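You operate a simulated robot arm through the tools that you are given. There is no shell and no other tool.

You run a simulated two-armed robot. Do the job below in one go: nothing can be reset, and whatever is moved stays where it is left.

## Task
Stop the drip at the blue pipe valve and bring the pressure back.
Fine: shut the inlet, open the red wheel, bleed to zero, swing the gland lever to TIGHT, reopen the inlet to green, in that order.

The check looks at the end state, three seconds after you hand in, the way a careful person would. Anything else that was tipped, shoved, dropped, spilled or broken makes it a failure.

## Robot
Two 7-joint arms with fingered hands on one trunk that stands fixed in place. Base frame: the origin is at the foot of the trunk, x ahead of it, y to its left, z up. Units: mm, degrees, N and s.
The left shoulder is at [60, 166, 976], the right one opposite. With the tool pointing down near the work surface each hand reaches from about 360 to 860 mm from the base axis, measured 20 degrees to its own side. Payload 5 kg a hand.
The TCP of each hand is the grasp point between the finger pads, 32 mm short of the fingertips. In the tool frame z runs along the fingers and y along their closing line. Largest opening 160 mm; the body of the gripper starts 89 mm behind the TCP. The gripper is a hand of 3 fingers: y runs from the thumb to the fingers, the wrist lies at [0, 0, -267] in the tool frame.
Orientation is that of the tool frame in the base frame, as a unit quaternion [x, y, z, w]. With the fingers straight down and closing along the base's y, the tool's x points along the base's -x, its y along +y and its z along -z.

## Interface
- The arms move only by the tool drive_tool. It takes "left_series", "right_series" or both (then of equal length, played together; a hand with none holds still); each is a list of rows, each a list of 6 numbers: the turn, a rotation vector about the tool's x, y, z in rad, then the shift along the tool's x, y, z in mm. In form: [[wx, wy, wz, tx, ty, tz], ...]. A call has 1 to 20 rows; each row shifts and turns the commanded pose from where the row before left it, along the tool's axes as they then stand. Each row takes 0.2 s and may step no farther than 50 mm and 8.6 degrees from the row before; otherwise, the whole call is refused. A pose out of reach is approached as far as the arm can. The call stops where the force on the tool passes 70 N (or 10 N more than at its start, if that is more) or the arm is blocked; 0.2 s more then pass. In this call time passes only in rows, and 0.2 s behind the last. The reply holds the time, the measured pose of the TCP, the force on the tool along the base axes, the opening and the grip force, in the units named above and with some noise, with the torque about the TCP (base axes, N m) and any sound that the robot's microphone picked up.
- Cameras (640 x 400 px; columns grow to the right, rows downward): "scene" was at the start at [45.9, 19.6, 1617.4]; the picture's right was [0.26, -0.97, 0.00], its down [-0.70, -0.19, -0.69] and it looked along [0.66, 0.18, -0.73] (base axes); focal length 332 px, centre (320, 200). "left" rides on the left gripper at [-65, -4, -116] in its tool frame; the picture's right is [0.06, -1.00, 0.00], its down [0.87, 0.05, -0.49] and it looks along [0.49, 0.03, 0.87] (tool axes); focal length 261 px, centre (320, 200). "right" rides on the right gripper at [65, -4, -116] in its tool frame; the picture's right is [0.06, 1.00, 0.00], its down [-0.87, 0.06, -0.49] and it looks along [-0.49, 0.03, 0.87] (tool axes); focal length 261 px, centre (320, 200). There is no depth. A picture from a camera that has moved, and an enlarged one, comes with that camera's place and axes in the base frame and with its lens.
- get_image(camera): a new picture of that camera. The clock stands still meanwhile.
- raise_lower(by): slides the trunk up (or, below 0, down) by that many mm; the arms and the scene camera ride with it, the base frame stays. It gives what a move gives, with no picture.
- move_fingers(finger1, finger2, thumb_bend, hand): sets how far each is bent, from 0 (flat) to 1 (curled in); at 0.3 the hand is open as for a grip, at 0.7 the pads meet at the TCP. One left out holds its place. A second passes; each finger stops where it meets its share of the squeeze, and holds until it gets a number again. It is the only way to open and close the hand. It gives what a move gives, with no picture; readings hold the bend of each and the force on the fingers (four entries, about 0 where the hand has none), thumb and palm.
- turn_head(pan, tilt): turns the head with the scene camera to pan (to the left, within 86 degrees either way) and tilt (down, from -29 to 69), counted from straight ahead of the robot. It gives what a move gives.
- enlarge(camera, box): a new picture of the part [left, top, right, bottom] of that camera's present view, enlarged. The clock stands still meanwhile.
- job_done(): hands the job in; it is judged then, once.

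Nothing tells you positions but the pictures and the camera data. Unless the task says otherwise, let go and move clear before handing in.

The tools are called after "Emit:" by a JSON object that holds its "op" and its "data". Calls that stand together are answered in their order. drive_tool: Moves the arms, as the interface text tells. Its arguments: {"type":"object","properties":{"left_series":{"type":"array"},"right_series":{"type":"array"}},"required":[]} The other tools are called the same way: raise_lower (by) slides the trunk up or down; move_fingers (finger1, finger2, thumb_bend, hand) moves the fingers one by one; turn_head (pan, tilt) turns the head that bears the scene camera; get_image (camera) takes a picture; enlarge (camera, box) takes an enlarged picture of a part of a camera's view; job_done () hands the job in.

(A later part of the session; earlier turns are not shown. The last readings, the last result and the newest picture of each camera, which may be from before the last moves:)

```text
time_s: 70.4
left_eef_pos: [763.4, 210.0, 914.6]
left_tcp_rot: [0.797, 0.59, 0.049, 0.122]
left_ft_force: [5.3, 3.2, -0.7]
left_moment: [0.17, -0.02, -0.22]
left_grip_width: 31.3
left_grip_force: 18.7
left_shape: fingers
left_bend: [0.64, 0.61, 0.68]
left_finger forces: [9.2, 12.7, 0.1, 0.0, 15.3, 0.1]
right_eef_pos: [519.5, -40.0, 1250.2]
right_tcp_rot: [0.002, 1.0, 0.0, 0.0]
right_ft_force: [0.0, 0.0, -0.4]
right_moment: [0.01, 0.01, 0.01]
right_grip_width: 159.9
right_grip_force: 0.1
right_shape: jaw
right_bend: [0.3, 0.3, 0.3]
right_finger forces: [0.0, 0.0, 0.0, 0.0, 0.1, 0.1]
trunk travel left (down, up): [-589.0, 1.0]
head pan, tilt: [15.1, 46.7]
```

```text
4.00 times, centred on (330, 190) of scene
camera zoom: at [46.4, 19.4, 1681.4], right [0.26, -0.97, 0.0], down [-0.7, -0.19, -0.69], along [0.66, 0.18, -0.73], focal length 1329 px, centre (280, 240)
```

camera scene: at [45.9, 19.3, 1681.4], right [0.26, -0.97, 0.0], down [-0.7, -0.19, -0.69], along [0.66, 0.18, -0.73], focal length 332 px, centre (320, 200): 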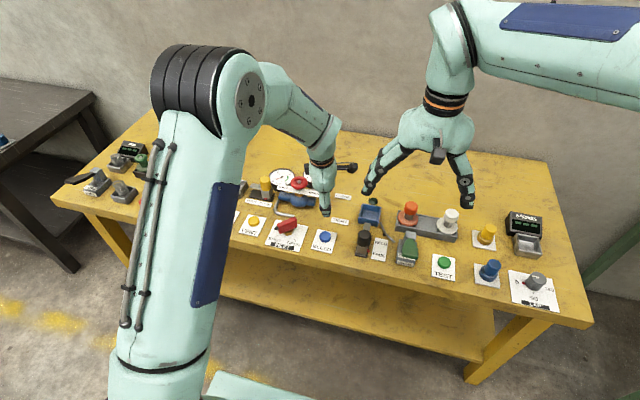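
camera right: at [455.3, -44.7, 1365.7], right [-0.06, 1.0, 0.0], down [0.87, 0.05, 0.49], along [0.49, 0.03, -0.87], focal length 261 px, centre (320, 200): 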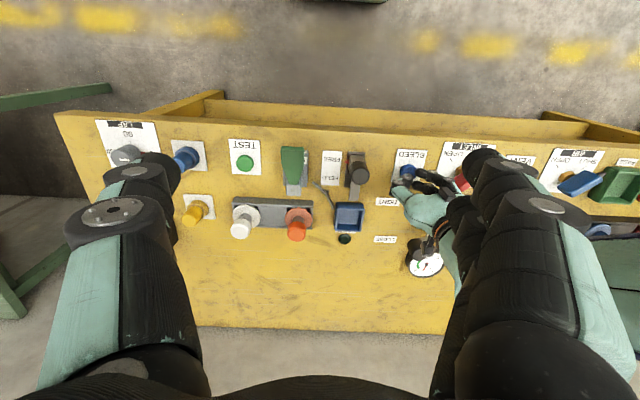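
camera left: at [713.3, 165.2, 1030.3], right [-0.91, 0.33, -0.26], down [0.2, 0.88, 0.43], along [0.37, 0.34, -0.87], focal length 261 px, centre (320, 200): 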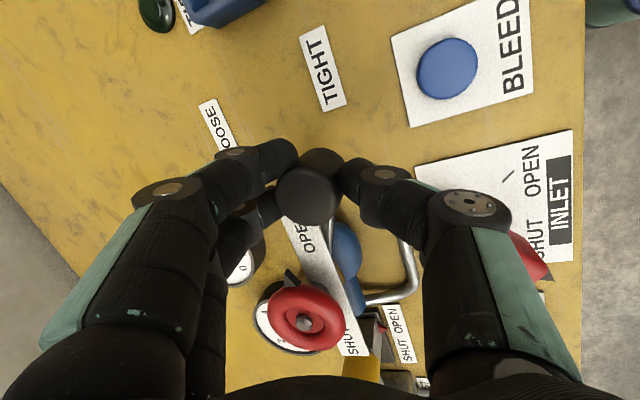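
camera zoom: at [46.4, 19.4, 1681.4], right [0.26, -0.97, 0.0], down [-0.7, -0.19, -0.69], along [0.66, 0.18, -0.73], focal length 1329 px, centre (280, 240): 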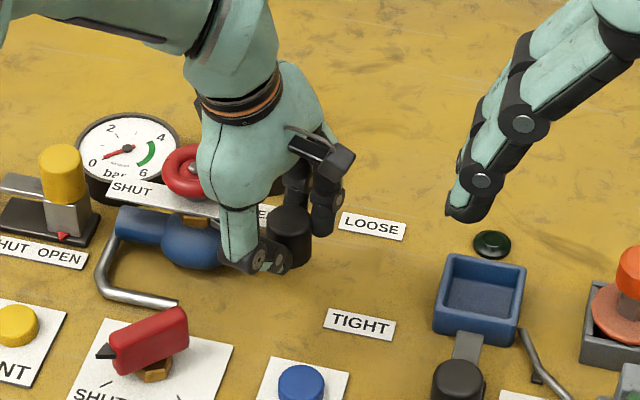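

Still no stop, and the lamp is dark. I'll go on another 5° without extra yaw.

Emit:
{"op": "drive_tool", "data": {"left_series": [[0, 0, 0, 0.53, -4.31, -1.15], [0, 0, 0, 0.53, -4.31, -1.15], [0, 0, 0, 0, 0, 0]]}}

Emit:
{"op": "get_image", "data": {"camera": "left"}}

Emit:
{"op": "enlarge", "data": {"camera": "scene", "box": [270, 140, 390, 240]}}

```text
time_s: 71.2
left_eef_pos: [755.3, 211.1, 913.5]
left_tcp_rot: [0.796, 0.59, 0.048, 0.123]
left_ft_force: [8.8, -0.1, -1.3]
left_moment: [0.05, -0.16, -0.18]
left_grip_width: 30.3
left_grip_force: 18.0
left_shape: fingers
left_bend: [0.64, 0.6, 0.68]
left_finger forces: [9.4, 13.8, 0.0, 0.0, 13.3, 0.1]
right_eef_pos: [521.0, -40.5, 1250.0]
right_tcp_rot: [0.0, 1.0, 0.001, -0.001]
right_ft_force: [-1.4, 0.4, 0.4]
right_moment: [0.03, -0.01, -0.03]
right_grip_width: 159.7
right_grip_force: 0.1
right_shape: jaw
right_bend: [0.3, 0.3, 0.3]
right_finger forces: [0.0, 0.0, 0.0, 0.1, 0.0, 0.1]
trunk travel left (down, up): [-589.0, 1.0]
head pan, tilt: [15.1, 46.7]
```

```text
taken
camera left: at [705.7, 167.4, 1030.2], right [-0.91, 0.33, -0.26], down [0.2, 0.88, 0.43], along [0.37, 0.34, -0.87], focal length 261 px, centre (320, 200)
```

left: 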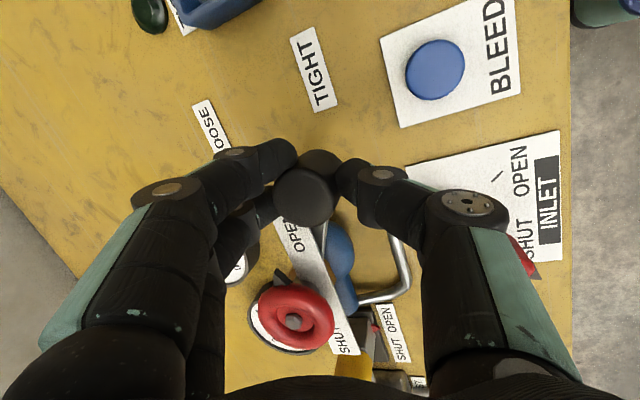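

```text
4.00 times, centred on (330, 190) of scene
camera zoom: at [47.1, 19.2, 1681.4], right [0.26, -0.97, 0.0], down [-0.7, -0.19, -0.69], along [0.66, 0.18, -0.73], focal length 1329 px, centre (280, 240)
```

zoom: 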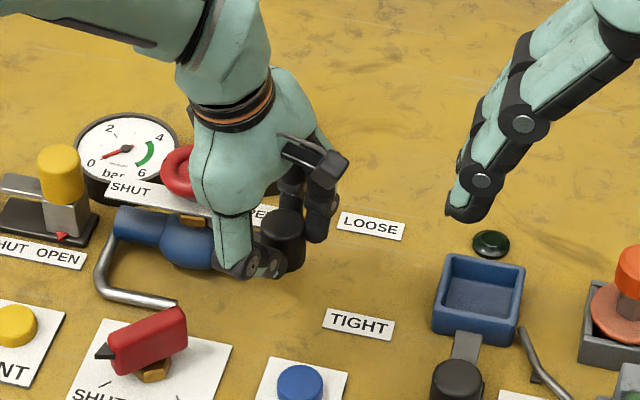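

The lever is at about −118° and still yields to light force. I'll keep going in small steps to find the TIGHT stop.

Emit:
{"op": "drive_tool", "data": {"left_series": [[0, 0, 0, 1.0, -4.2, -1.13], [0, 0, 0, 1.2, -4.1, -1.1], [0, 0, 0, 0, 0, 0]]}}

Emit:
{"op": "get_image", "data": {"camera": "left"}}

Emit:
{"op": "enlarge", "data": {"camera": "scene", "box": [270, 140, 390, 240]}}

```text
time_s: 72.0
left_eef_pos: [747.7, 212.9, 916.4]
left_tcp_rot: [0.797, 0.59, 0.048, 0.123]
left_ft_force: [20.5, -16.2, -0.9]
left_moment: [-0.29, -0.38, -0.29]
left_grip_width: 29.7
left_grip_force: 18.8
left_shape: fingers
left_bend: [0.62, 0.57, 0.69]
left_finger forces: [14.8, 17.9, 0.1, 0.1, 6.5, 0.1]
right_eef_pos: [521.9, -41.2, 1249.9]
right_tcp_rot: [0.001, 1.0, 0.0, -0.002]
right_ft_force: [0.6, 0.4, 0.2]
right_moment: [0.0, 0.02, -0.04]
right_grip_width: 159.9
right_grip_force: 0.0
right_shape: jaw
right_bend: [0.3, 0.3, 0.3]
right_finger forces: [0.1, 0.0, 0.1, 0.0, 0.1, 0.0]
trunk travel left (down, up): [-589.0, 1.0]
head pan, tilt: [15.1, 46.7]
```

```text
taken
camera left: at [698.6, 169.9, 1030.1], right [-0.91, 0.33, -0.26], down [0.2, 0.88, 0.43], along [0.37, 0.34, -0.87], focal length 261 px, centre (320, 200)
```

left: 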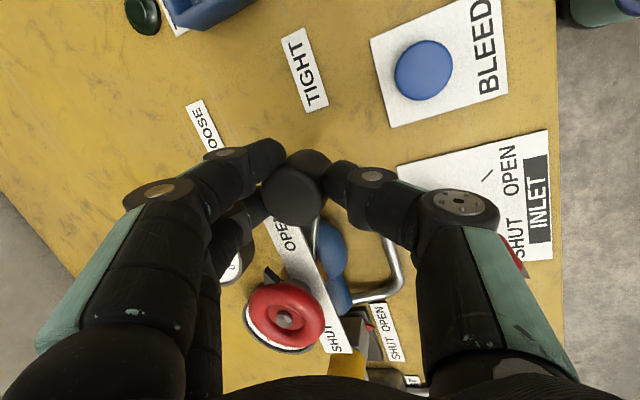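

```text
4.00 times, centred on (330, 190) of scene
camera zoom: at [48.4, 17.3, 1681.4], right [0.26, -0.97, 0.0], down [-0.7, -0.19, -0.68], along [0.66, 0.18, -0.73], focal length 1329 px, centre (280, 240)
```

zoom: 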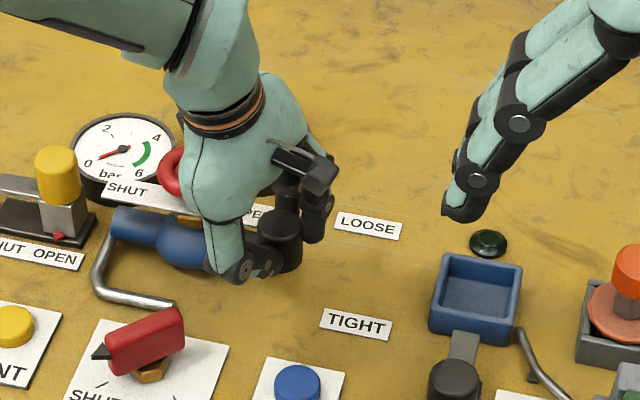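

The knob now stays at about (763, 211) while the hand force rises to 25 N, so the lever is against its end stop. I'll relax the push, open the hand and lift off to inspect.

Emit:
{"op": "drive_tool", "data": {"left_series": [[0, 0, 0, -1.5, 5, 1.3], [0, 0, 0, 0, 0, 0]]}}

Emit:
{"op": "move_fingers", "data": {"hand": "left", "finger1": 0.52, "finger2": 0.52, "thumb_bend": 0.52}}

Emit:
{"op": "enlarge", "data": {"camera": "left", "box": [180, 80, 440, 260]}}

```text
time_s: 72.6
left_eef_pos: [750.0, 212.4, 915.4]
left_tcp_rot: [0.796, 0.59, 0.048, 0.122]
left_ft_force: [6.5, -11.9, 3.7]
left_moment: [-0.23, -0.12, -0.25]
left_grip_width: 29.3
left_grip_force: 20.3
left_shape: fingers
left_bend: [0.62, 0.57, 0.69]
left_finger forces: [12.7, 13.7, 0.0, 0.0, 13.9, 0.1]
right_eef_pos: [520.0, -41.2, 1250.0]
right_tcp_rot: [0.001, 1.0, 0.001, 0.0]
right_ft_force: [0.6, -0.1, -0.2]
right_moment: [-0.01, 0.0, 0.0]
right_grip_width: 159.6
right_grip_force: 0.1
right_shape: jaw
right_bend: [0.3, 0.3, 0.3]
right_finger forces: [0.0, 0.0, 0.0, 0.1, 0.0, 0.0]
trunk travel left (down, up): [-589.0, 1.0]
head pan, tilt: [15.1, 46.7]
```

```text
time_s: 73.6
left_eef_pos: [749.6, 212.9, 914.4]
left_tcp_rot: [0.796, 0.591, 0.048, 0.122]
left_ft_force: [-0.2, 0.5, -0.5]
left_moment: [-0.02, 0.01, -0.03]
left_grip_width: 78.4
left_grip_force: 0.0
left_shape: fingers
left_bend: [0.52, 0.52, 0.52]
left_finger forces: [0.1, 0.0, 0.0, 0.0, 0.1, 0.0]
right_eef_pos: [520.8, -40.6, 1249.8]
right_tcp_rot: [0.001, 1.0, 0.001, 0.0]
right_ft_force: [0.1, 0.1, -0.1]
right_moment: [-0.02, 0.03, -0.02]
right_grip_width: 159.9
right_grip_force: 0.0
right_shape: jaw
right_bend: [0.3, 0.3, 0.3]
right_finger forces: [0.1, 0.1, 0.0, 0.1, 0.0, 0.0]
trunk travel left (down, up): [-589.0, 1.0]
head pan, tilt: [15.1, 46.7]
```

```text
2.22 times, centred on (310, 170) of left
camera zoom: at [701.2, 169.6, 1030.3], right [-0.91, 0.33, -0.25], down [0.2, 0.88, 0.43], along [0.37, 0.34, -0.87], focal length 579 px, centre (342, 267)
```

zoom: 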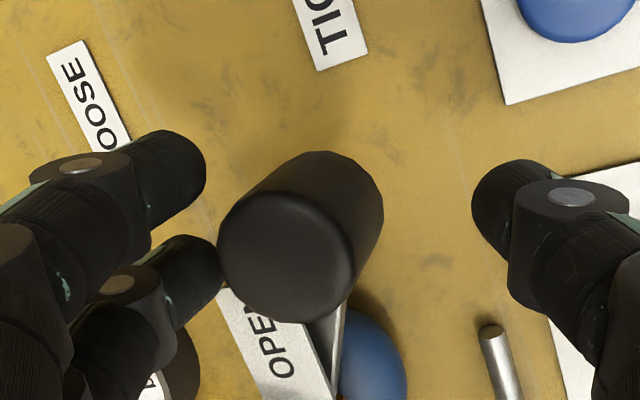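

The knob is free of the fingers. I'll lift straight up and look at the lever and lamp.

Emit:
{"op": "drive_tool", "data": {"left_series": [[0, 0, 0, -1, 3.75, -14.5], [0, 0, 0, -2, 7.5, -29], [0, 0, 0, -2, 7.5, -29], [0, 0, 0, -2, 7.5, -29], [0, 0, 0, 0, 0, 0]]}}

Emit:
{"op": "get_image", "data": {"camera": "left"}}

Emit:
{"op": "enlarge", "data": {"camera": "scene", "box": [250, 140, 390, 240]}}

```text
time_s: 74.8
left_eef_pos: [750.6, 213.6, 1021.9]
left_tcp_rot: [0.796, 0.591, 0.048, 0.122]
left_ft_force: [-0.2, 0.1, -0.1]
left_moment: [-0.01, -0.03, -0.03]
left_grip_width: 78.6
left_grip_force: 0.1
left_shape: fingers
left_bend: [0.52, 0.52, 0.52]
left_finger forces: [0.0, 0.1, 0.0, 0.0, 0.0, 0.0]
right_eef_pos: [521.6, -39.0, 1249.8]
right_tcp_rot: [0.001, 1.0, -0.001, 0.0]
right_ft_force: [0.6, 0.8, -0.5]
right_moment: [0.01, 0.0, -0.02]
right_grip_width: 159.8
right_grip_force: 0.1
right_shape: jaw
right_bend: [0.3, 0.3, 0.3]
right_finger forces: [0.1, 0.1, 0.0, 0.0, 0.0, 0.0]
trunk travel left (down, up): [-589.0, 1.0]
head pan, tilt: [15.1, 46.7]
```

```text
taken
camera left: at [701.1, 170.0, 1135.7], right [-0.91, 0.33, -0.25], down [0.2, 0.88, 0.43], along [0.37, 0.34, -0.87], focal length 261 px, centre (320, 200)
```

left: 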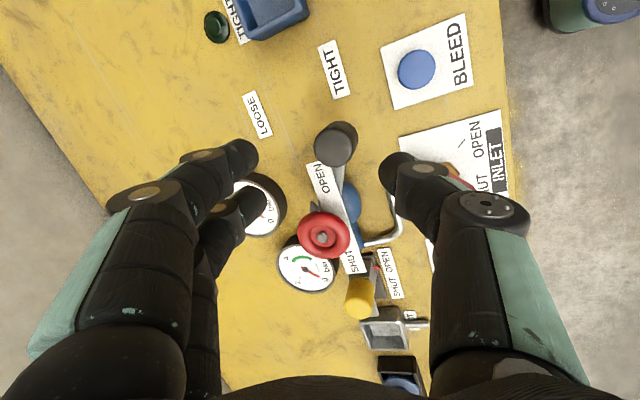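

```text
4.00 times, centred on (320, 190) of scene
camera zoom: at [46.4, 19.1, 1681.4], right [0.26, -0.97, 0.0], down [-0.7, -0.19, -0.69], along [0.66, 0.18, -0.73], focal length 1329 px, centre (320, 240)
```

zoom: 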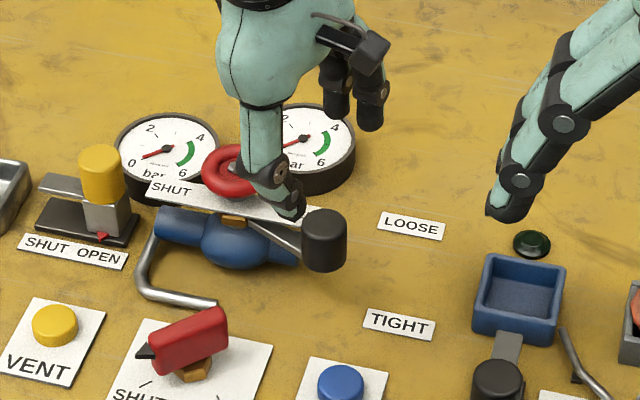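

The lever now points at the TIGHT label and the wheel pointer is still at OPEN. I'll zoom in on the lever, wheel and lamp for confirmation.

Emit:
{"op": "enlarge", "data": {"camera": "left", "box": [180, 0, 400, 260]}}

Emit:
{"op": "enlarge", "data": {"camera": "scene", "box": [300, 175, 400, 235]}}

```text
1.54 times, centred on (290, 130) of left
camera zoom: at [701.1, 170.0, 1135.7], right [-0.91, 0.33, -0.25], down [0.2, 0.88, 0.43], along [0.37, 0.34, -0.87], focal length 401 px, centre (366, 308)
```

zoom: 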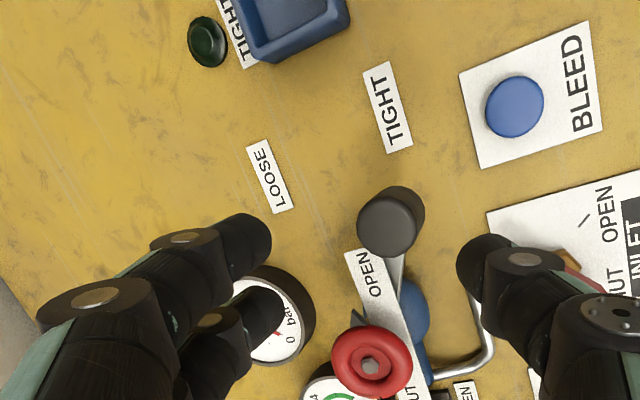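

```text
6.40 times, centred on (350, 205) of scene
camera zoom: at [46.4, 19.1, 1681.4], right [0.26, -0.97, 0.0], down [-0.7, -0.19, -0.69], along [0.66, 0.18, -0.73], focal length 2126 px, centre (128, 168)
```

zoom: 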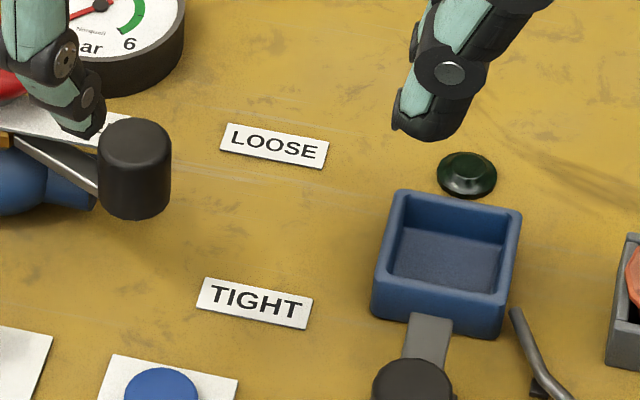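

The lever lines up with TIGHT. To be certain it is fully home, I'll come down once more with the fingers just behind the knob and press it toward TIGHT.

Emit:
{"op": "drive_tool", "data": {"left_series": [[0, 0, 0, 1.8, -4.4, 25.8], [0, 0, 0, 1.8, -4.4, 25.8], [0, 0, 0, 1.8, -4.4, 25.8], [0, 0, 0, 1.8, -4.4, 25.8], [0, 0, 0, 0, 0, 0]]}}

Emit:
{"op": "get_image", "data": {"camera": "left"}}

```text
time_s: 76.0
left_eef_pos: [759.3, 211.0, 915.8]
left_tcp_rot: [0.796, 0.59, 0.048, 0.122]
left_ft_force: [0.1, 1.0, -0.3]
left_moment: [-0.01, 0.01, 0.04]
left_grip_width: 78.5
left_grip_force: 0.1
left_shape: fingers
left_bend: [0.52, 0.52, 0.52]
left_finger forces: [0.0, 0.1, 0.1, 0.1, 0.1, 0.0]
right_eef_pos: [519.6, -40.0, 1249.2]
right_tcp_rot: [0.001, 1.0, 0.001, 0.0]
right_ft_force: [0.4, 0.1, -0.6]
right_moment: [0.0, -0.01, 0.0]
right_grip_width: 160.0
right_grip_force: 0.0
right_shape: jaw
right_bend: [0.3, 0.3, 0.3]
right_finger forces: [0.1, 0.0, 0.1, 0.0, 0.0, 0.1]
trunk travel left (down, up): [-589.0, 1.0]
head pan, tilt: [15.1, 46.7]
```

```text
taken
camera left: at [709.5, 166.9, 1030.9], right [-0.91, 0.33, -0.26], down [0.2, 0.88, 0.43], along [0.37, 0.34, -0.87], focal length 261 px, centre (320, 200)
```

left: 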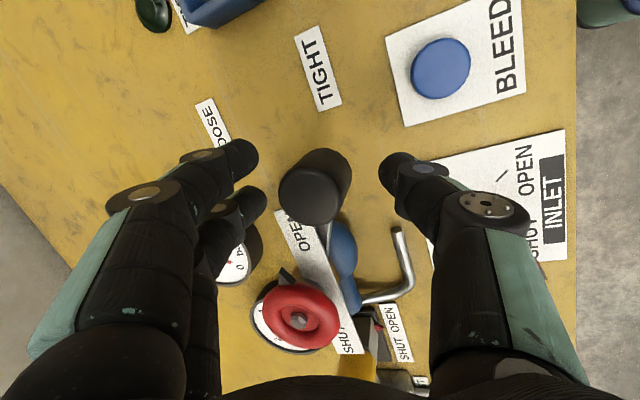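

The knob sits midway; the fingers are ~10 mm behind it. I'll push toward TIGHT in small steps.

Emit:
{"op": "drive_tool", "data": {"left_series": [[0, 0, 0, 0, -4.8, -1.25], [0, 0, 0, 0, -4.8, -1.25], [0, 0, 0, 0, -3.9, -1.0], [0, 0, 0, 0, -2.9, -0.75], [0, 0, 0, 0, 0, 0]]}}

Emit:
{"op": "get_image", "data": {"camera": "left"}}

```text
time_s: 77.2
left_eef_pos: [742.6, 216.3, 915.4]
left_tcp_rot: [0.796, 0.59, 0.047, 0.122]
left_ft_force: [0.3, 0.3, 0.1]
left_moment: [0.01, -0.01, -0.01]
left_grip_width: 78.7
left_grip_force: 0.2
left_shape: fingers
left_bend: [0.52, 0.51, 0.52]
left_finger forces: [0.0, 0.9, 0.0, 0.0, 0.1, 0.0]
right_eef_pos: [520.0, -41.3, 1250.8]
right_tcp_rot: [0.0, 1.0, 0.001, 0.0]
right_ft_force: [-0.3, 0.2, 0.6]
right_moment: [0.04, 0.0, 0.0]
right_grip_width: 160.0
right_grip_force: 0.1
right_shape: jaw
right_bend: [0.3, 0.3, 0.3]
right_finger forces: [0.0, 0.1, 0.0, 0.0, 0.1, 0.0]
trunk travel left (down, up): [-589.0, 1.0]
head pan, tilt: [15.1, 46.7]
```

```text
taken
camera left: at [693.9, 172.1, 1030.9], right [-0.91, 0.33, -0.25], down [0.2, 0.88, 0.43], along [0.37, 0.34, -0.87], focal length 261 px, centre (320, 200)
```

left: 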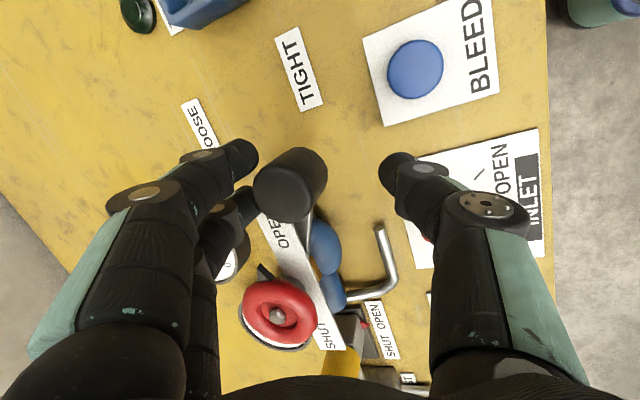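

One finger just touches the knob. I'll push three more small steps and compare force with motion.

Emit:
{"op": "drive_tool", "data": {"left_series": [[0, 0, 0, 0, -2.9, -0.75], [0, 0, 0, 0, -2.9, -0.75], [0, 0, 0, 0, 0, 0]]}}

Emit:
{"op": "drive_tool", "data": {"left_series": [[0, 0, 0, 0, -2.9, -0.75], [0, 0, 0, 0, -2.9, -0.75], [0, 0, 0, 0, 0, 0]]}}

Emit:
{"op": "get_image", "data": {"camera": "left"}}

```text
time_s: 78.0
left_eef_pos: [738.3, 218.1, 916.2]
left_tcp_rot: [0.796, 0.591, 0.048, 0.122]
left_ft_force: [3.5, -2.1, -2.3]
left_moment: [-0.06, -0.01, -0.1]
left_grip_width: 79.6
left_grip_force: 2.3
left_shape: fingers
left_bend: [0.52, 0.49, 0.52]
left_finger forces: [0.7, 3.4, 0.0, 0.0, 0.1, 0.1]
right_eef_pos: [521.7, -40.6, 1249.8]
right_tcp_rot: [0.0, 1.0, 0.0, 0.0]
right_ft_force: [0.6, 0.0, -0.4]
right_moment: [0.03, 0.0, 0.01]
right_grip_width: 159.7
right_grip_force: 0.1
right_shape: jaw
right_bend: [0.3, 0.3, 0.3]
right_finger forces: [0.0, 0.1, 0.0, 0.1, 0.1, 0.0]
trunk travel left (down, up): [-589.0, 1.0]
head pan, tilt: [15.1, 46.7]
```

```text
time_s: 78.8
left_eef_pos: [733.0, 218.8, 915.1]
left_tcp_rot: [0.796, 0.59, 0.047, 0.122]
left_ft_force: [10.0, -5.0, -3.4]
left_moment: [-0.02, 0.08, -0.15]
left_grip_width: 83.3
left_grip_force: 4.2
left_shape: fingers
left_bend: [0.5, 0.47, 0.52]
left_finger forces: [3.1, 6.7, 0.0, 0.0, 0.1, 0.0]
right_eef_pos: [522.0, -40.1, 1248.6]
right_tcp_rot: [0.0, 1.0, 0.001, 0.0]
right_ft_force: [0.0, -0.9, 0.0]
right_moment: [-0.02, 0.04, -0.02]
right_grip_width: 159.8
right_grip_force: 0.0
right_shape: jaw
right_bend: [0.3, 0.3, 0.3]
right_finger forces: [0.0, 0.1, 0.0, 0.1, 0.0, 0.0]
trunk travel left (down, up): [-589.0, 1.0]
head pan, tilt: [15.1, 46.7]
```

```text
taken
camera left: at [683.4, 176.0, 1030.7], right [-0.91, 0.33, -0.25], down [0.2, 0.88, 0.43], along [0.37, 0.34, -0.87], focal length 261 px, centre (320, 200)
```

left: 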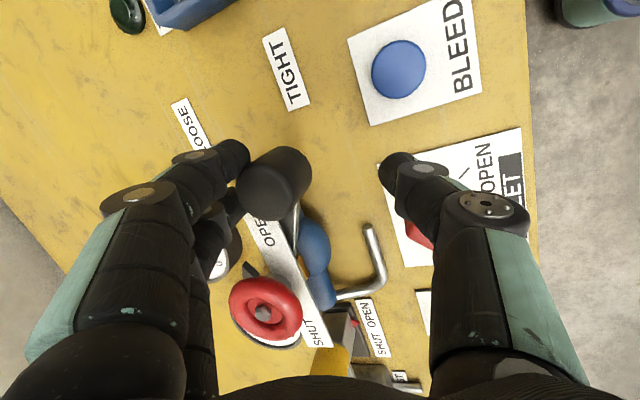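

The knob no longer moves; the fingers flex back instead, so the lever is at its TIGHT stop. I'll back away and lift clear.

Emit:
{"op": "drive_tool", "data": {"left_series": [[0, 0, 0, 0, 9.7, 2.5], [0, 0, 0, 0, 9.7, 2.5], [0, 0, 0, -2, 7.5, -29], [0, 0, 0, -2, 7.5, -29], [0, 0, 0, -2, 7.5, -29], [0, 0, 0, -1, 3.75, -14.5], [0, 0, 0, 0, 0, 0]]}}

Emit:
{"op": "get_image", "data": {"camera": "left"}}

Emit:
{"op": "enlarge", "data": {"camera": "scene", "box": [250, 140, 390, 240]}}

```text
time_s: 80.4
left_eef_pos: [752.2, 214.9, 1021.5]
left_tcp_rot: [0.797, 0.59, 0.049, 0.122]
left_ft_force: [-0.1, -0.6, 0.0]
left_moment: [0.01, -0.01, 0.01]
left_grip_width: 79.2
left_grip_force: 0.0
left_shape: fingers
left_bend: [0.52, 0.52, 0.52]
left_finger forces: [0.0, 0.0, 0.0, 0.1, 0.1, 0.0]
right_eef_pos: [519.9, -39.6, 1249.3]
right_tcp_rot: [0.001, 1.0, 0.001, 0.0]
right_ft_force: [-0.5, -0.4, -0.3]
right_moment: [-0.01, 0.06, 0.01]
right_grip_width: 159.7
right_grip_force: 0.0
right_shape: jaw
right_bend: [0.3, 0.3, 0.3]
right_finger forces: [0.0, 0.1, 0.0, 0.1, 0.0, 0.0]
trunk travel left (down, up): [-589.0, 1.0]
head pan, tilt: [15.1, 46.7]
```

```text
taken
camera left: at [701.8, 170.2, 1136.0], right [-0.91, 0.33, -0.26], down [0.2, 0.88, 0.43], along [0.37, 0.34, -0.87], focal length 261 px, centre (320, 200)
```

left: 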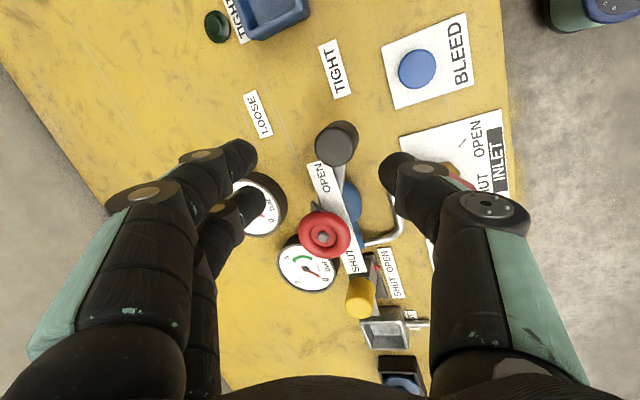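

```text
4.00 times, centred on (320, 190) of scene
camera zoom: at [45.9, 19.0, 1681.4], right [0.26, -0.97, 0.0], down [-0.7, -0.19, -0.69], along [0.66, 0.18, -0.73], focal length 1329 px, centre (320, 240)
```

zoom: 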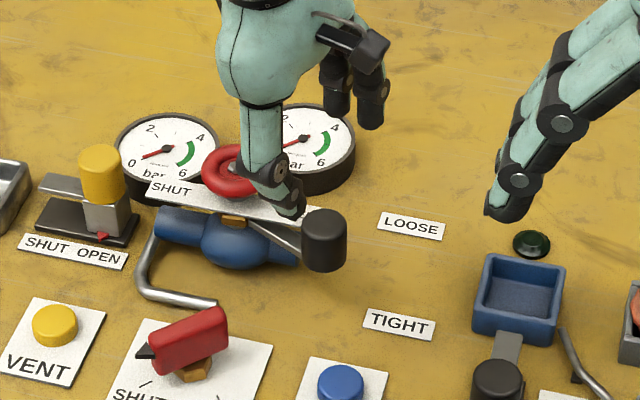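

The lever didn't budge, so it is firmly at TIGHT. Now I'll bring the left hand upright over the INLET handle at yaw −50° to reopen it.

Emit:
{"op": "drive_tool", "data": {"left_series": [[0.1265, 0.0339, 0, 0, 0, 0], [0.1265, 0.0339, 0, 0, 0, 0], [0, 0, -0.1244, 0, 0, 0], [0, 0, -0.1244, 0, 0, 0], [0, 0, -0.1244, 0, 0, 0], [0, 0, -0.1244, 0, 0, 0], [0, 0, -0.1244, 0, 0, 0], [0, 0, -0.1244, 0, 0, 0], [0, 0, -0.1244, 0, 0, 0], [0, 0, -0.1244, 0, 0, 0], [0, 0, 0, 38.4, -1.4, 7], [0, 0, 0, 38.4, -1.4, 7], [0, 0, 0, 38.4, -1.4, 7], [0, 0, 0, 0, 0, 0]]}}

Emit:
{"op": "get_image", "data": {"camera": "left"}}

Emit:
{"op": "get_image", "data": {"camera": "scene"}}

```text
time_s: 83.4
left_eef_pos: [672.5, 298.4, 999.6]
left_tcp_rot: [0.421, 0.907, 0.0, 0.0]
left_ft_force: [0.0, 0.1, 0.5]
left_moment: [0.04, -0.01, -0.01]
left_grip_width: 78.9
left_grip_force: 0.1
left_shape: fingers
left_bend: [0.52, 0.52, 0.52]
left_finger forces: [0.1, 0.0, 0.1, 0.1, 0.0, 0.0]
right_eef_pos: [520.6, -41.4, 1249.4]
right_tcp_rot: [0.001, 1.0, 0.0, 0.0]
right_ft_force: [-0.3, 0.1, -0.5]
right_moment: [0.0, 0.04, 0.01]
right_grip_width: 159.9
right_grip_force: 0.1
right_shape: jaw
right_bend: [0.3, 0.3, 0.3]
right_finger forces: [0.0, 0.1, 0.0, 0.0, 0.0, 0.1]
trunk travel left (down, up): [-589.0, 1.0]
head pan, tilt: [15.1, 46.7]
```

```text
taken
camera left: at [711.3, 247.9, 1116.2], right [-0.8, -0.6, 0.0], down [-0.52, 0.7, 0.49], along [-0.29, 0.39, -0.87], focal length 261 px, centre (320, 200)
```

left: 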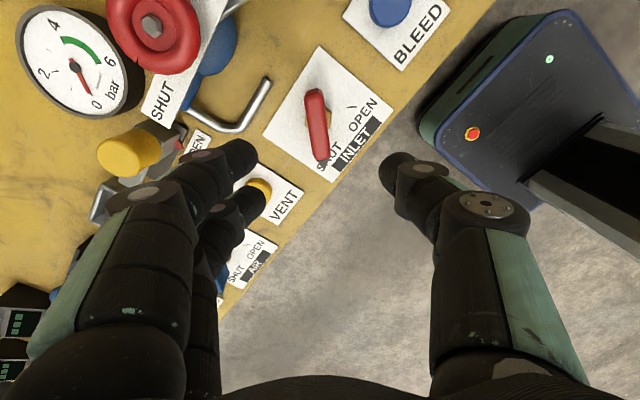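

```text
taken
camera scene: at [46.6, 18.0, 1681.4], right [0.26, -0.97, 0.0], down [-0.7, -0.19, -0.69], along [0.66, 0.18, -0.73], focal length 332 px, centre (320, 200)
```

scene: 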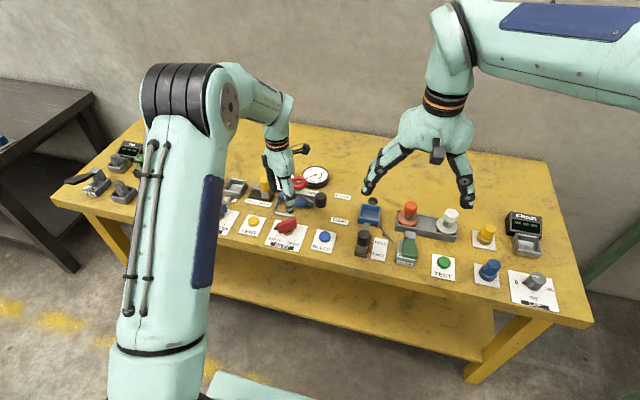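

The view matches the pose where I released the handle earlier. I'll descend back around it.

Emit:
{"op": "drive_tool", "data": {"left_series": [[0, 0, 0, 0, 1.6, 40], [0, 0, 0, 0, 1.6, 40], [0, 0, 0, 0, 0, 31], [0, 0, 0, 0, 0, 0]]}}

Emit:
{"op": "get_image", "data": {"camera": "left"}}

```text
time_s: 84.4
left_eef_pos: [675.6, 302.0, 887.8]
left_tcp_rot: [0.421, 0.907, 0.0, 0.002]
left_ft_force: [0.7, -0.8, -0.2]
left_moment: [0.02, 0.01, 0.03]
left_grip_width: 79.4
left_grip_force: 0.1
left_shape: fingers
left_bend: [0.52, 0.52, 0.52]
left_finger forces: [0.1, 0.0, 0.1, 0.0, 0.0, 0.1]
right_eef_pos: [519.3, -39.7, 1250.7]
right_tcp_rot: [0.001, 1.0, 0.001, 0.0]
right_ft_force: [0.3, 0.0, -0.1]
right_moment: [-0.01, -0.01, 0.02]
right_grip_width: 159.9
right_grip_force: 0.1
right_shape: jaw
right_bend: [0.3, 0.3, 0.3]
right_finger forces: [0.0, 0.1, 0.0, 0.0, 0.1, 0.0]
trunk travel left (down, up): [-589.0, 1.0]
head pan, tilt: [15.1, 46.7]
```

```text
taken
camera left: at [714.0, 251.3, 1005.2], right [-0.8, -0.6, 0.0], down [-0.52, 0.7, 0.49], along [-0.29, 0.39, -0.87], focal length 261 px, centre (320, 200)
```

left: 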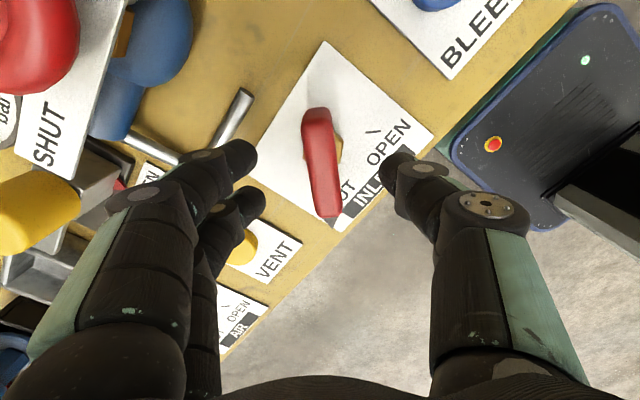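

The handle lies straight between thumb and fingers. I'll go down the last 29 mm and grip.

Emit:
{"op": "drive_tool", "data": {"left_series": [[0, 0, 0, 0, -0.7, 15], [0, 0, 0, 0, -0.7, 14], [0, 0, 0, 0, 0, 0]]}}

Emit:
{"op": "move_fingers", "data": {"hand": "left", "finger1": 0.71, "finger2": 0.71, "thumb_bend": 0.72}}

Emit:
{"op": "get_image", "data": {"camera": "left"}}

Emit:
{"op": "get_image", "data": {"camera": "right"}}

```text
time_s: 85.2
left_eef_pos: [675.5, 300.5, 859.9]
left_tcp_rot: [0.422, 0.907, 0.0, 0.001]
left_ft_force: [-0.5, 1.1, 0.4]
left_moment: [0.01, -0.04, -0.03]
left_grip_width: 79.1
left_grip_force: 0.1
left_shape: fingers
left_bend: [0.52, 0.52, 0.52]
left_finger forces: [0.0, 0.0, 0.0, 0.0, 0.1, 0.1]
right_eef_pos: [520.0, -40.4, 1250.3]
right_tcp_rot: [0.001, 1.0, 0.0, 0.0]
right_ft_force: [0.0, 0.5, 0.1]
right_moment: [0.04, 0.02, -0.02]
right_grip_width: 160.0
right_grip_force: 0.1
right_shape: jaw
right_bend: [0.3, 0.3, 0.3]
right_finger forces: [0.0, 0.0, 0.0, 0.1, 0.0, 0.1]
trunk travel left (down, up): [-589.0, 1.0]
head pan, tilt: [15.1, 46.7]
```

```text
time_s: 86.2
left_eef_pos: [675.0, 300.6, 859.0]
left_tcp_rot: [0.422, 0.907, 0.001, 0.0]
left_ft_force: [-0.2, -0.3, -5.4]
left_moment: [-0.03, 0.0, 0.06]
left_grip_width: 25.9
left_grip_force: 10.3
left_shape: fingers
left_bend: [0.67, 0.68, 0.68]
left_finger forces: [5.8, 4.3, 0.0, 0.0, 10.6, 0.1]
right_eef_pos: [521.0, -39.5, 1250.7]
right_tcp_rot: [0.001, 1.0, 0.0, 0.0]
right_ft_force: [0.4, 0.4, -0.4]
right_moment: [-0.01, -0.01, 0.0]
right_grip_width: 160.1
right_grip_force: 0.0
right_shape: jaw
right_bend: [0.3, 0.3, 0.3]
right_finger forces: [0.0, 0.2, 0.1, 0.0, 0.0, 0.0]
trunk travel left (down, up): [-589.0, 1.0]
head pan, tilt: [15.1, 46.7]
```

```text
taken
camera left: at [713.3, 249.9, 975.6], right [-0.8, -0.6, 0.0], down [-0.52, 0.7, 0.49], along [-0.29, 0.39, -0.87], focal length 261 px, centre (320, 200)
```

left: 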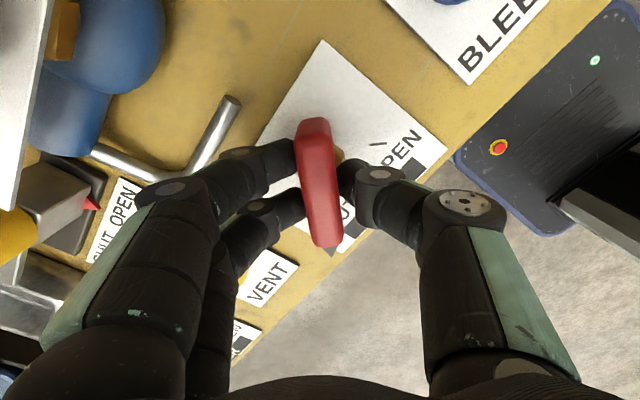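

```text
taken
camera right: at [455.9, -44.1, 1365.3], right [-0.06, 1.0, 0.0], down [0.87, 0.05, 0.49], along [0.49, 0.03, -0.87], focal length 261 px, centre (320, 200)
```

right: 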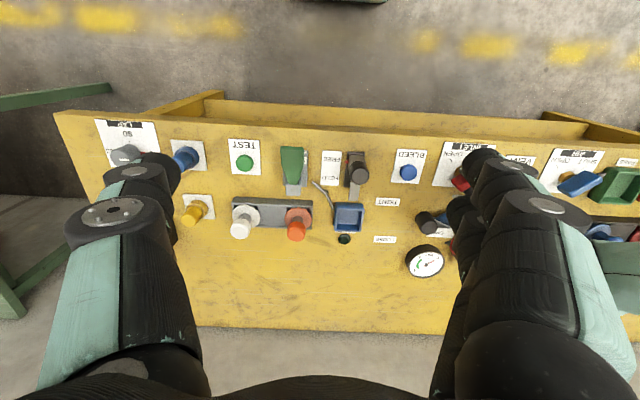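

The handle is gripped and the right camera sees the gauge. I'll turn the inlet counter-clockwise 45° and watch the pressure.

Emit:
{"op": "drive_tool", "data": {"left_series": [[0, 0, -0.131, 0, 0, 0], [0, 0, -0.131, 0, 0, 0], [0, 0, -0.131, 0, 0, 0], [0, 0, -0.131, 0, 0, 0], [0, 0, -0.131, 0, 0, 0], [0, 0, -0.131, 0, 0, 0], [0, 0, 0, 0, 0, 0]]}}

Emit:
{"op": "enlarge", "data": {"camera": "right", "box": [385, 190, 465, 285]}}

Emit:
{"op": "get_image", "data": {"camera": "left"}}

```text
time_s: 87.8
left_eef_pos: [674.2, 301.0, 859.4]
left_tcp_rot: [0.041, 0.999, 0.0, 0.0]
left_ft_force: [-2.5, -0.2, -3.9]
left_moment: [0.02, 0.04, -0.05]
left_grip_width: 25.6
left_grip_force: 10.3
left_shape: fingers
left_bend: [0.67, 0.68, 0.68]
left_finger forces: [5.2, 4.8, 0.0, 0.0, 10.2, 0.0]
right_eef_pos: [519.9, -39.1, 1249.6]
right_tcp_rot: [0.001, 1.0, 0.0, 0.0]
right_ft_force: [0.2, -0.7, -0.2]
right_moment: [-0.01, -0.01, 0.03]
right_grip_width: 159.6
right_grip_force: 0.1
right_shape: jaw
right_bend: [0.3, 0.3, 0.3]
right_finger forces: [0.0, 0.0, 0.1, 0.0, 0.0, 0.1]
trunk travel left (down, up): [-589.0, 1.0]
head pan, tilt: [15.1, 46.7]
```

```text
4.21 times, centred on (425, 238) of right
camera zoom: at [455.5, -44.1, 1365.5], right [-0.06, 1.0, 0.0], down [0.87, 0.05, 0.49], along [0.49, 0.03, -0.87], focal length 1098 px, centre (-122, 42)
```

zoom: 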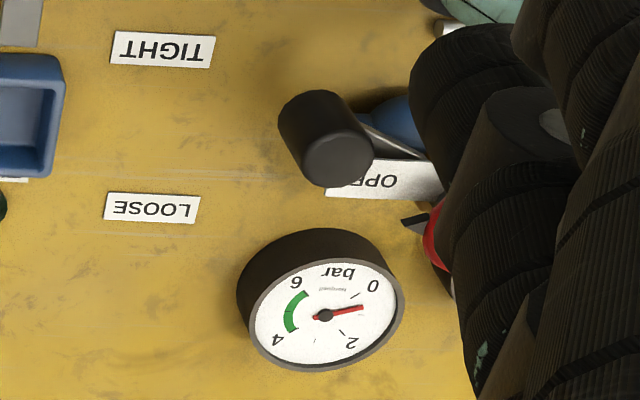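

```text
taken
camera left: at [738.5, 292.5, 975.5], right [-0.14, -0.99, 0.0], down [-0.86, 0.13, 0.49], along [-0.49, 0.07, -0.87], focal length 261 px, centre (320, 200)
```

left: 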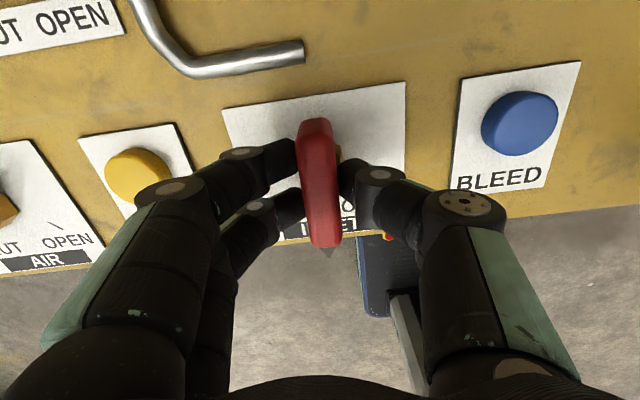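

Pressure has begun to rise (about 0.8 bar). I'll turn the remaining 45° to OPEN.

Emit:
{"op": "drive_tool", "data": {"left_series": [[0, 0, -0.131, 0, 0, 0], [0, 0, -0.131, 0, 0, 0], [0, 0, -0.131, 0, 0, 0], [0, 0, -0.131, 0, 0, 0], [0, 0, -0.131, 0, 0, 0], [0, 0, -0.131, 0, 0, 0], [0, 0, 0, 0, 0, 0]]}}

Emit:
{"op": "enlarge", "data": {"camera": "right", "box": [385, 190, 465, 285]}}

Emit:
{"op": "get_image", "data": {"camera": "left"}}

```text
time_s: 89.4
left_eef_pos: [674.0, 300.1, 859.5]
left_tcp_rot: [-0.345, 0.939, -0.001, 0.001]
left_ft_force: [-5.0, -2.2, -3.3]
left_moment: [-0.01, 0.14, -0.05]
left_grip_width: 25.1
left_grip_force: 10.4
left_shape: fingers
left_bend: [0.67, 0.68, 0.68]
left_finger forces: [5.9, 5.2, 0.0, 0.0, 9.4, 0.1]
right_eef_pos: [520.9, -39.7, 1250.2]
right_tcp_rot: [0.0, 1.0, 0.0, 0.0]
right_ft_force: [0.2, 0.0, -0.3]
right_moment: [-0.01, -0.01, -0.02]
right_grip_width: 159.6
right_grip_force: 0.0
right_shape: jaw
right_bend: [0.3, 0.3, 0.3]
right_finger forces: [0.0, 0.0, 0.0, 0.0, 0.0, 0.0]
trunk travel left (down, up): [-589.0, 1.0]
head pan, tilt: [15.1, 46.7]
```

```text
4.21 times, centred on (425, 238) of right
camera zoom: at [455.4, -44.2, 1365.6], right [-0.06, 1.0, 0.0], down [0.87, 0.05, 0.49], along [0.49, 0.03, -0.87], focal length 1098 px, centre (-122, 42)
```

zoom: 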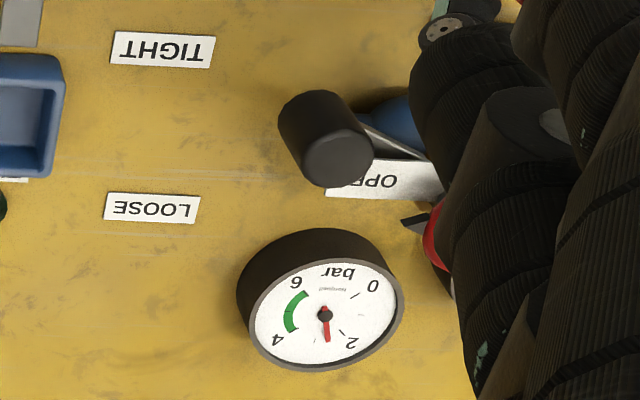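

```text
taken
camera left: at [726.3, 340.4, 975.5], right [0.6, -0.8, 0.0], down [-0.7, -0.52, 0.49], along [-0.39, -0.3, -0.87], focal length 261 px, centre (320, 200)
```

left: 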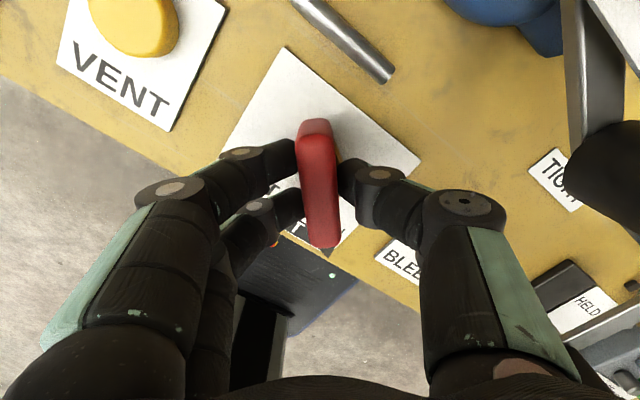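

Pressure is climbing through 2.6 bar. I'll turn the last few degrees to the OPEN stop.

Emit:
{"op": "drive_tool", "data": {"left_series": [[0, 0, -0.05, 0, 0, 0], [0, 0, -0.05, 0, 0, 0], [0, 0, 0, 0, 0, 0]]}}

Emit:
{"op": "enlarge", "data": {"camera": "right", "box": [385, 190, 465, 285]}}

Emit:
{"op": "get_image", "data": {"camera": "left"}}

```text
time_s: 90.2
left_eef_pos: [675.1, 300.4, 859.1]
left_tcp_rot: [-0.391, 0.92, 0.0, 0.0]
left_ft_force: [-2.7, -1.9, -4.0]
left_moment: [-0.08, 0.08, -0.16]
left_grip_width: 24.3
left_grip_force: 10.2
left_shape: fingers
left_bend: [0.67, 0.68, 0.68]
left_finger forces: [4.1, 6.2, 0.0, 0.0, 9.8, 0.0]
right_eef_pos: [520.8, -39.7, 1249.6]
right_tcp_rot: [0.001, 1.0, 0.002, 0.0]
right_ft_force: [1.0, 0.7, 0.4]
right_moment: [-0.05, -0.03, 0.02]
right_grip_width: 159.8
right_grip_force: 0.1
right_shape: jaw
right_bend: [0.3, 0.3, 0.3]
right_finger forces: [0.1, 0.0, 0.1, 0.0, 0.0, 0.0]
trunk travel left (down, up): [-589.0, 1.0]
head pan, tilt: [15.1, 46.7]
```

```text
4.21 times, centred on (425, 238) of right
camera zoom: at [455.6, -44.2, 1365.5], right [-0.06, 1.0, 0.0], down [0.87, 0.05, 0.49], along [0.49, 0.03, -0.87], focal length 1098 px, centre (-122, 42)
```

zoom: 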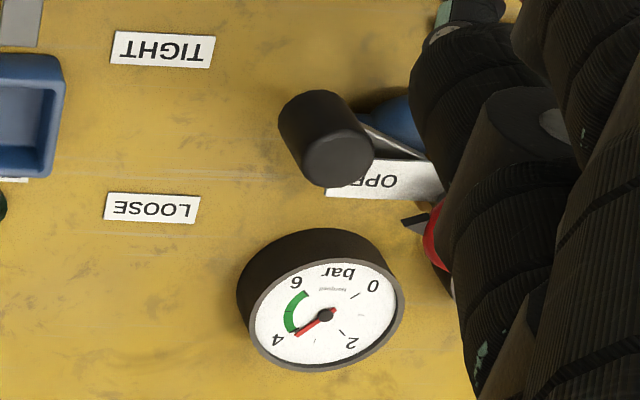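

```text
taken
camera left: at [722.2, 345.5, 975.6], right [0.68, -0.74, 0.0], down [-0.64, -0.59, 0.49], along [-0.36, -0.33, -0.87], focal length 261 px, centre (320, 200)
```

left: 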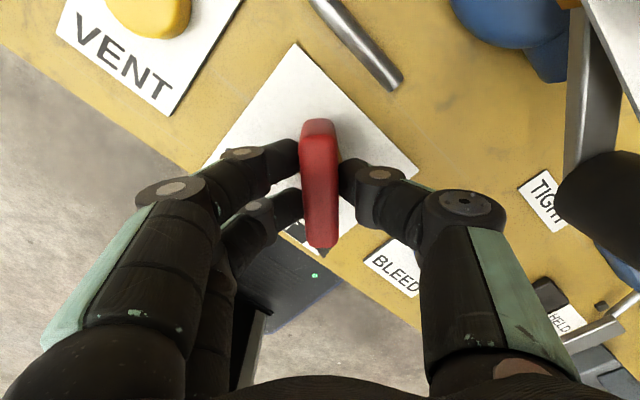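

The pressure has reached the start of the green and the handle is at its stop. I'll wait about two seconds to see where it settles.

Emit:
{"op": "drive_tool", "data": {"left_series": [[0, 0, 0, 0, 0, 0], [0, 0, 0, 0, 0, 0], [0, 0, 0, 0, 0, 0], [0, 0, 0, 0, 0, 0], [0, 0, 0, 0, 0, 0], [0, 0, 0, 0, 0, 0], [0, 0, 0, 0, 0, 0], [0, 0, 0, 0, 0, 0]]}}

Emit:
{"op": "enlarge", "data": {"camera": "right", "box": [385, 190, 465, 285]}}

```text
time_s: 92.0
left_eef_pos: [673.9, 300.2, 859.0]
left_tcp_rot: [-0.391, 0.92, -0.001, 0.0]
left_ft_force: [-2.6, -2.4, -5.6]
left_moment: [-0.03, 0.07, -0.16]
left_grip_width: 24.6
left_grip_force: 9.8
left_shape: fingers
left_bend: [0.67, 0.68, 0.68]
left_finger forces: [4.2, 6.0, 0.0, 0.0, 9.9, 0.0]
right_eef_pos: [521.1, -40.3, 1249.8]
right_tcp_rot: [0.001, 1.0, 0.0, 0.0]
right_ft_force: [-0.2, -0.1, -0.2]
right_moment: [0.01, -0.01, 0.02]
right_grip_width: 159.9
right_grip_force: 0.2
right_shape: jaw
right_bend: [0.3, 0.3, 0.3]
right_finger forces: [0.0, 0.1, 0.0, 0.0, 0.1, 0.0]
trunk travel left (down, up): [-589.0, 1.0]
head pan, tilt: [15.1, 46.7]
```

```text
4.21 times, centred on (425, 238) of right
camera zoom: at [455.6, -44.2, 1365.5], right [-0.06, 1.0, 0.0], down [0.87, 0.05, 0.49], along [0.49, 0.03, -0.87], focal length 1098 px, centre (-122, 42)
```

zoom: 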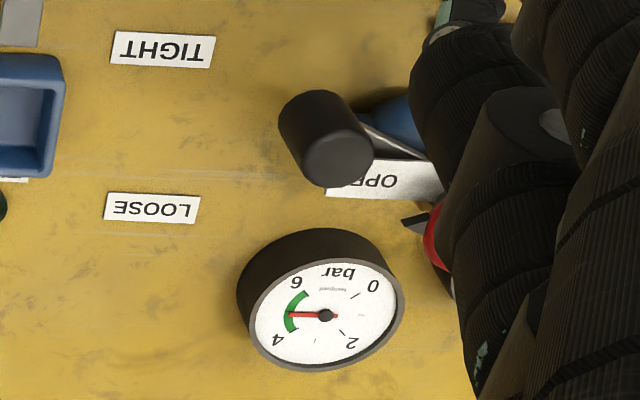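

The needle is in the middle of the green. I'll release the handle and lift away.

Emit:
{"op": "move_fingers", "data": {"hand": "left", "finger1": 0.52, "finger2": 0.52, "thumb_bend": 0.52}}

Emit:
{"op": "drive_tool", "data": {"left_series": [[0, 0, 0, 0, 0, -10], [0, 0, 0, 0, 0, -30], [0, 0, 0, 0, 0, -40], [0, 0, 0, 0, 0, -40], [0, 0, 0, 0, 0, -40], [0, 0, 0, 0, 0, 0]]}}

Emit:
{"op": "get_image", "data": {"camera": "left"}}

Emit:
{"op": "get_image", "data": {"camera": "right"}}

```text
time_s: 93.0
left_eef_pos: [673.4, 300.3, 860.0]
left_tcp_rot: [-0.391, 0.921, -0.001, 0.0]
left_ft_force: [-0.1, -0.1, -0.2]
left_moment: [-0.05, -0.02, 0.0]
left_grip_width: 78.5
left_grip_force: 0.0
left_shape: fingers
left_bend: [0.52, 0.52, 0.52]
left_finger forces: [0.1, 0.0, 0.0, 0.0, 0.0, 0.1]
right_eef_pos: [520.5, -39.7, 1249.9]
right_tcp_rot: [0.0, 1.0, 0.001, 0.0]
right_ft_force: [0.5, -0.8, 0.6]
right_moment: [-0.02, 0.03, 0.03]
right_grip_width: 160.2
right_grip_force: 0.1
right_shape: jaw
right_bend: [0.3, 0.3, 0.3]
right_finger forces: [0.0, 0.0, 0.1, 0.1, 0.1, 0.0]
trunk travel left (down, up): [-589.0, 1.0]
head pan, tilt: [15.1, 46.7]
```

```text
time_s: 94.4
left_eef_pos: [673.7, 299.6, 1017.7]
left_tcp_rot: [-0.391, 0.92, 0.001, 0.0]
left_ft_force: [-0.1, -0.3, 0.1]
left_moment: [0.0, 0.0, -0.03]
left_grip_width: 78.8
left_grip_force: 0.0
left_shape: fingers
left_bend: [0.52, 0.52, 0.52]
left_finger forces: [0.0, 0.0, 0.0, 0.1, 0.1, 0.0]
right_eef_pos: [520.8, -40.4, 1249.3]
right_tcp_rot: [0.0, 1.0, 0.0, -0.001]
right_ft_force: [0.8, 0.4, -0.6]
right_moment: [-0.04, 0.02, 0.0]
right_grip_width: 160.1
right_grip_force: 0.1
right_shape: jaw
right_bend: [0.3, 0.3, 0.3]
right_finger forces: [0.0, 0.1, 0.1, 0.0, 0.0, 0.0]
trunk travel left (down, up): [-589.0, 1.0]
head pan, tilt: [15.1, 46.7]
```

```text
taken
camera left: at [721.7, 345.7, 1134.9], right [0.67, -0.74, 0.0], down [-0.64, -0.59, 0.49], along [-0.36, -0.33, -0.87], focal length 261 px, centre (320, 200)
```

left: 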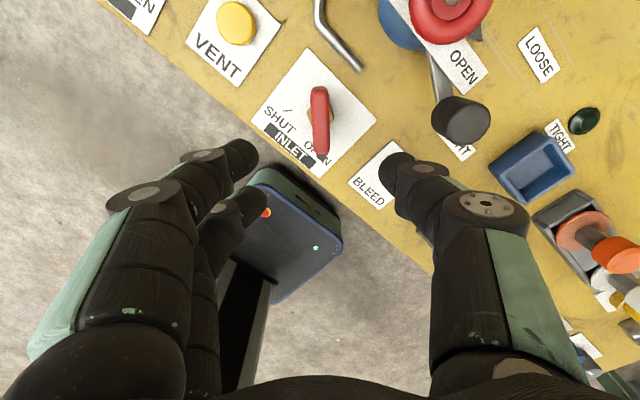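

```text
taken
camera right: at [455.9, -44.1, 1365.3], right [-0.06, 1.0, 0.0], down [0.87, 0.05, 0.49], along [0.49, 0.03, -0.87], focal length 261 px, centre (320, 200)
```

right: 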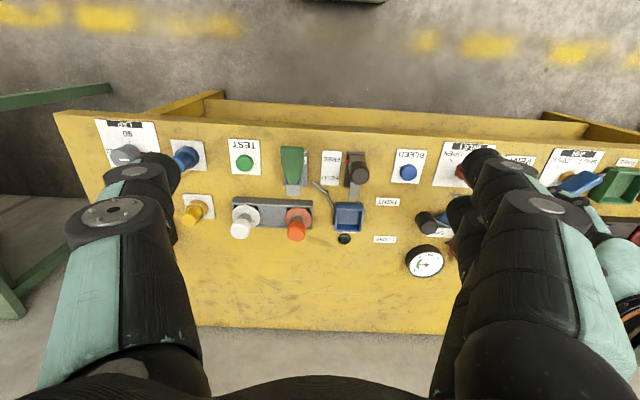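

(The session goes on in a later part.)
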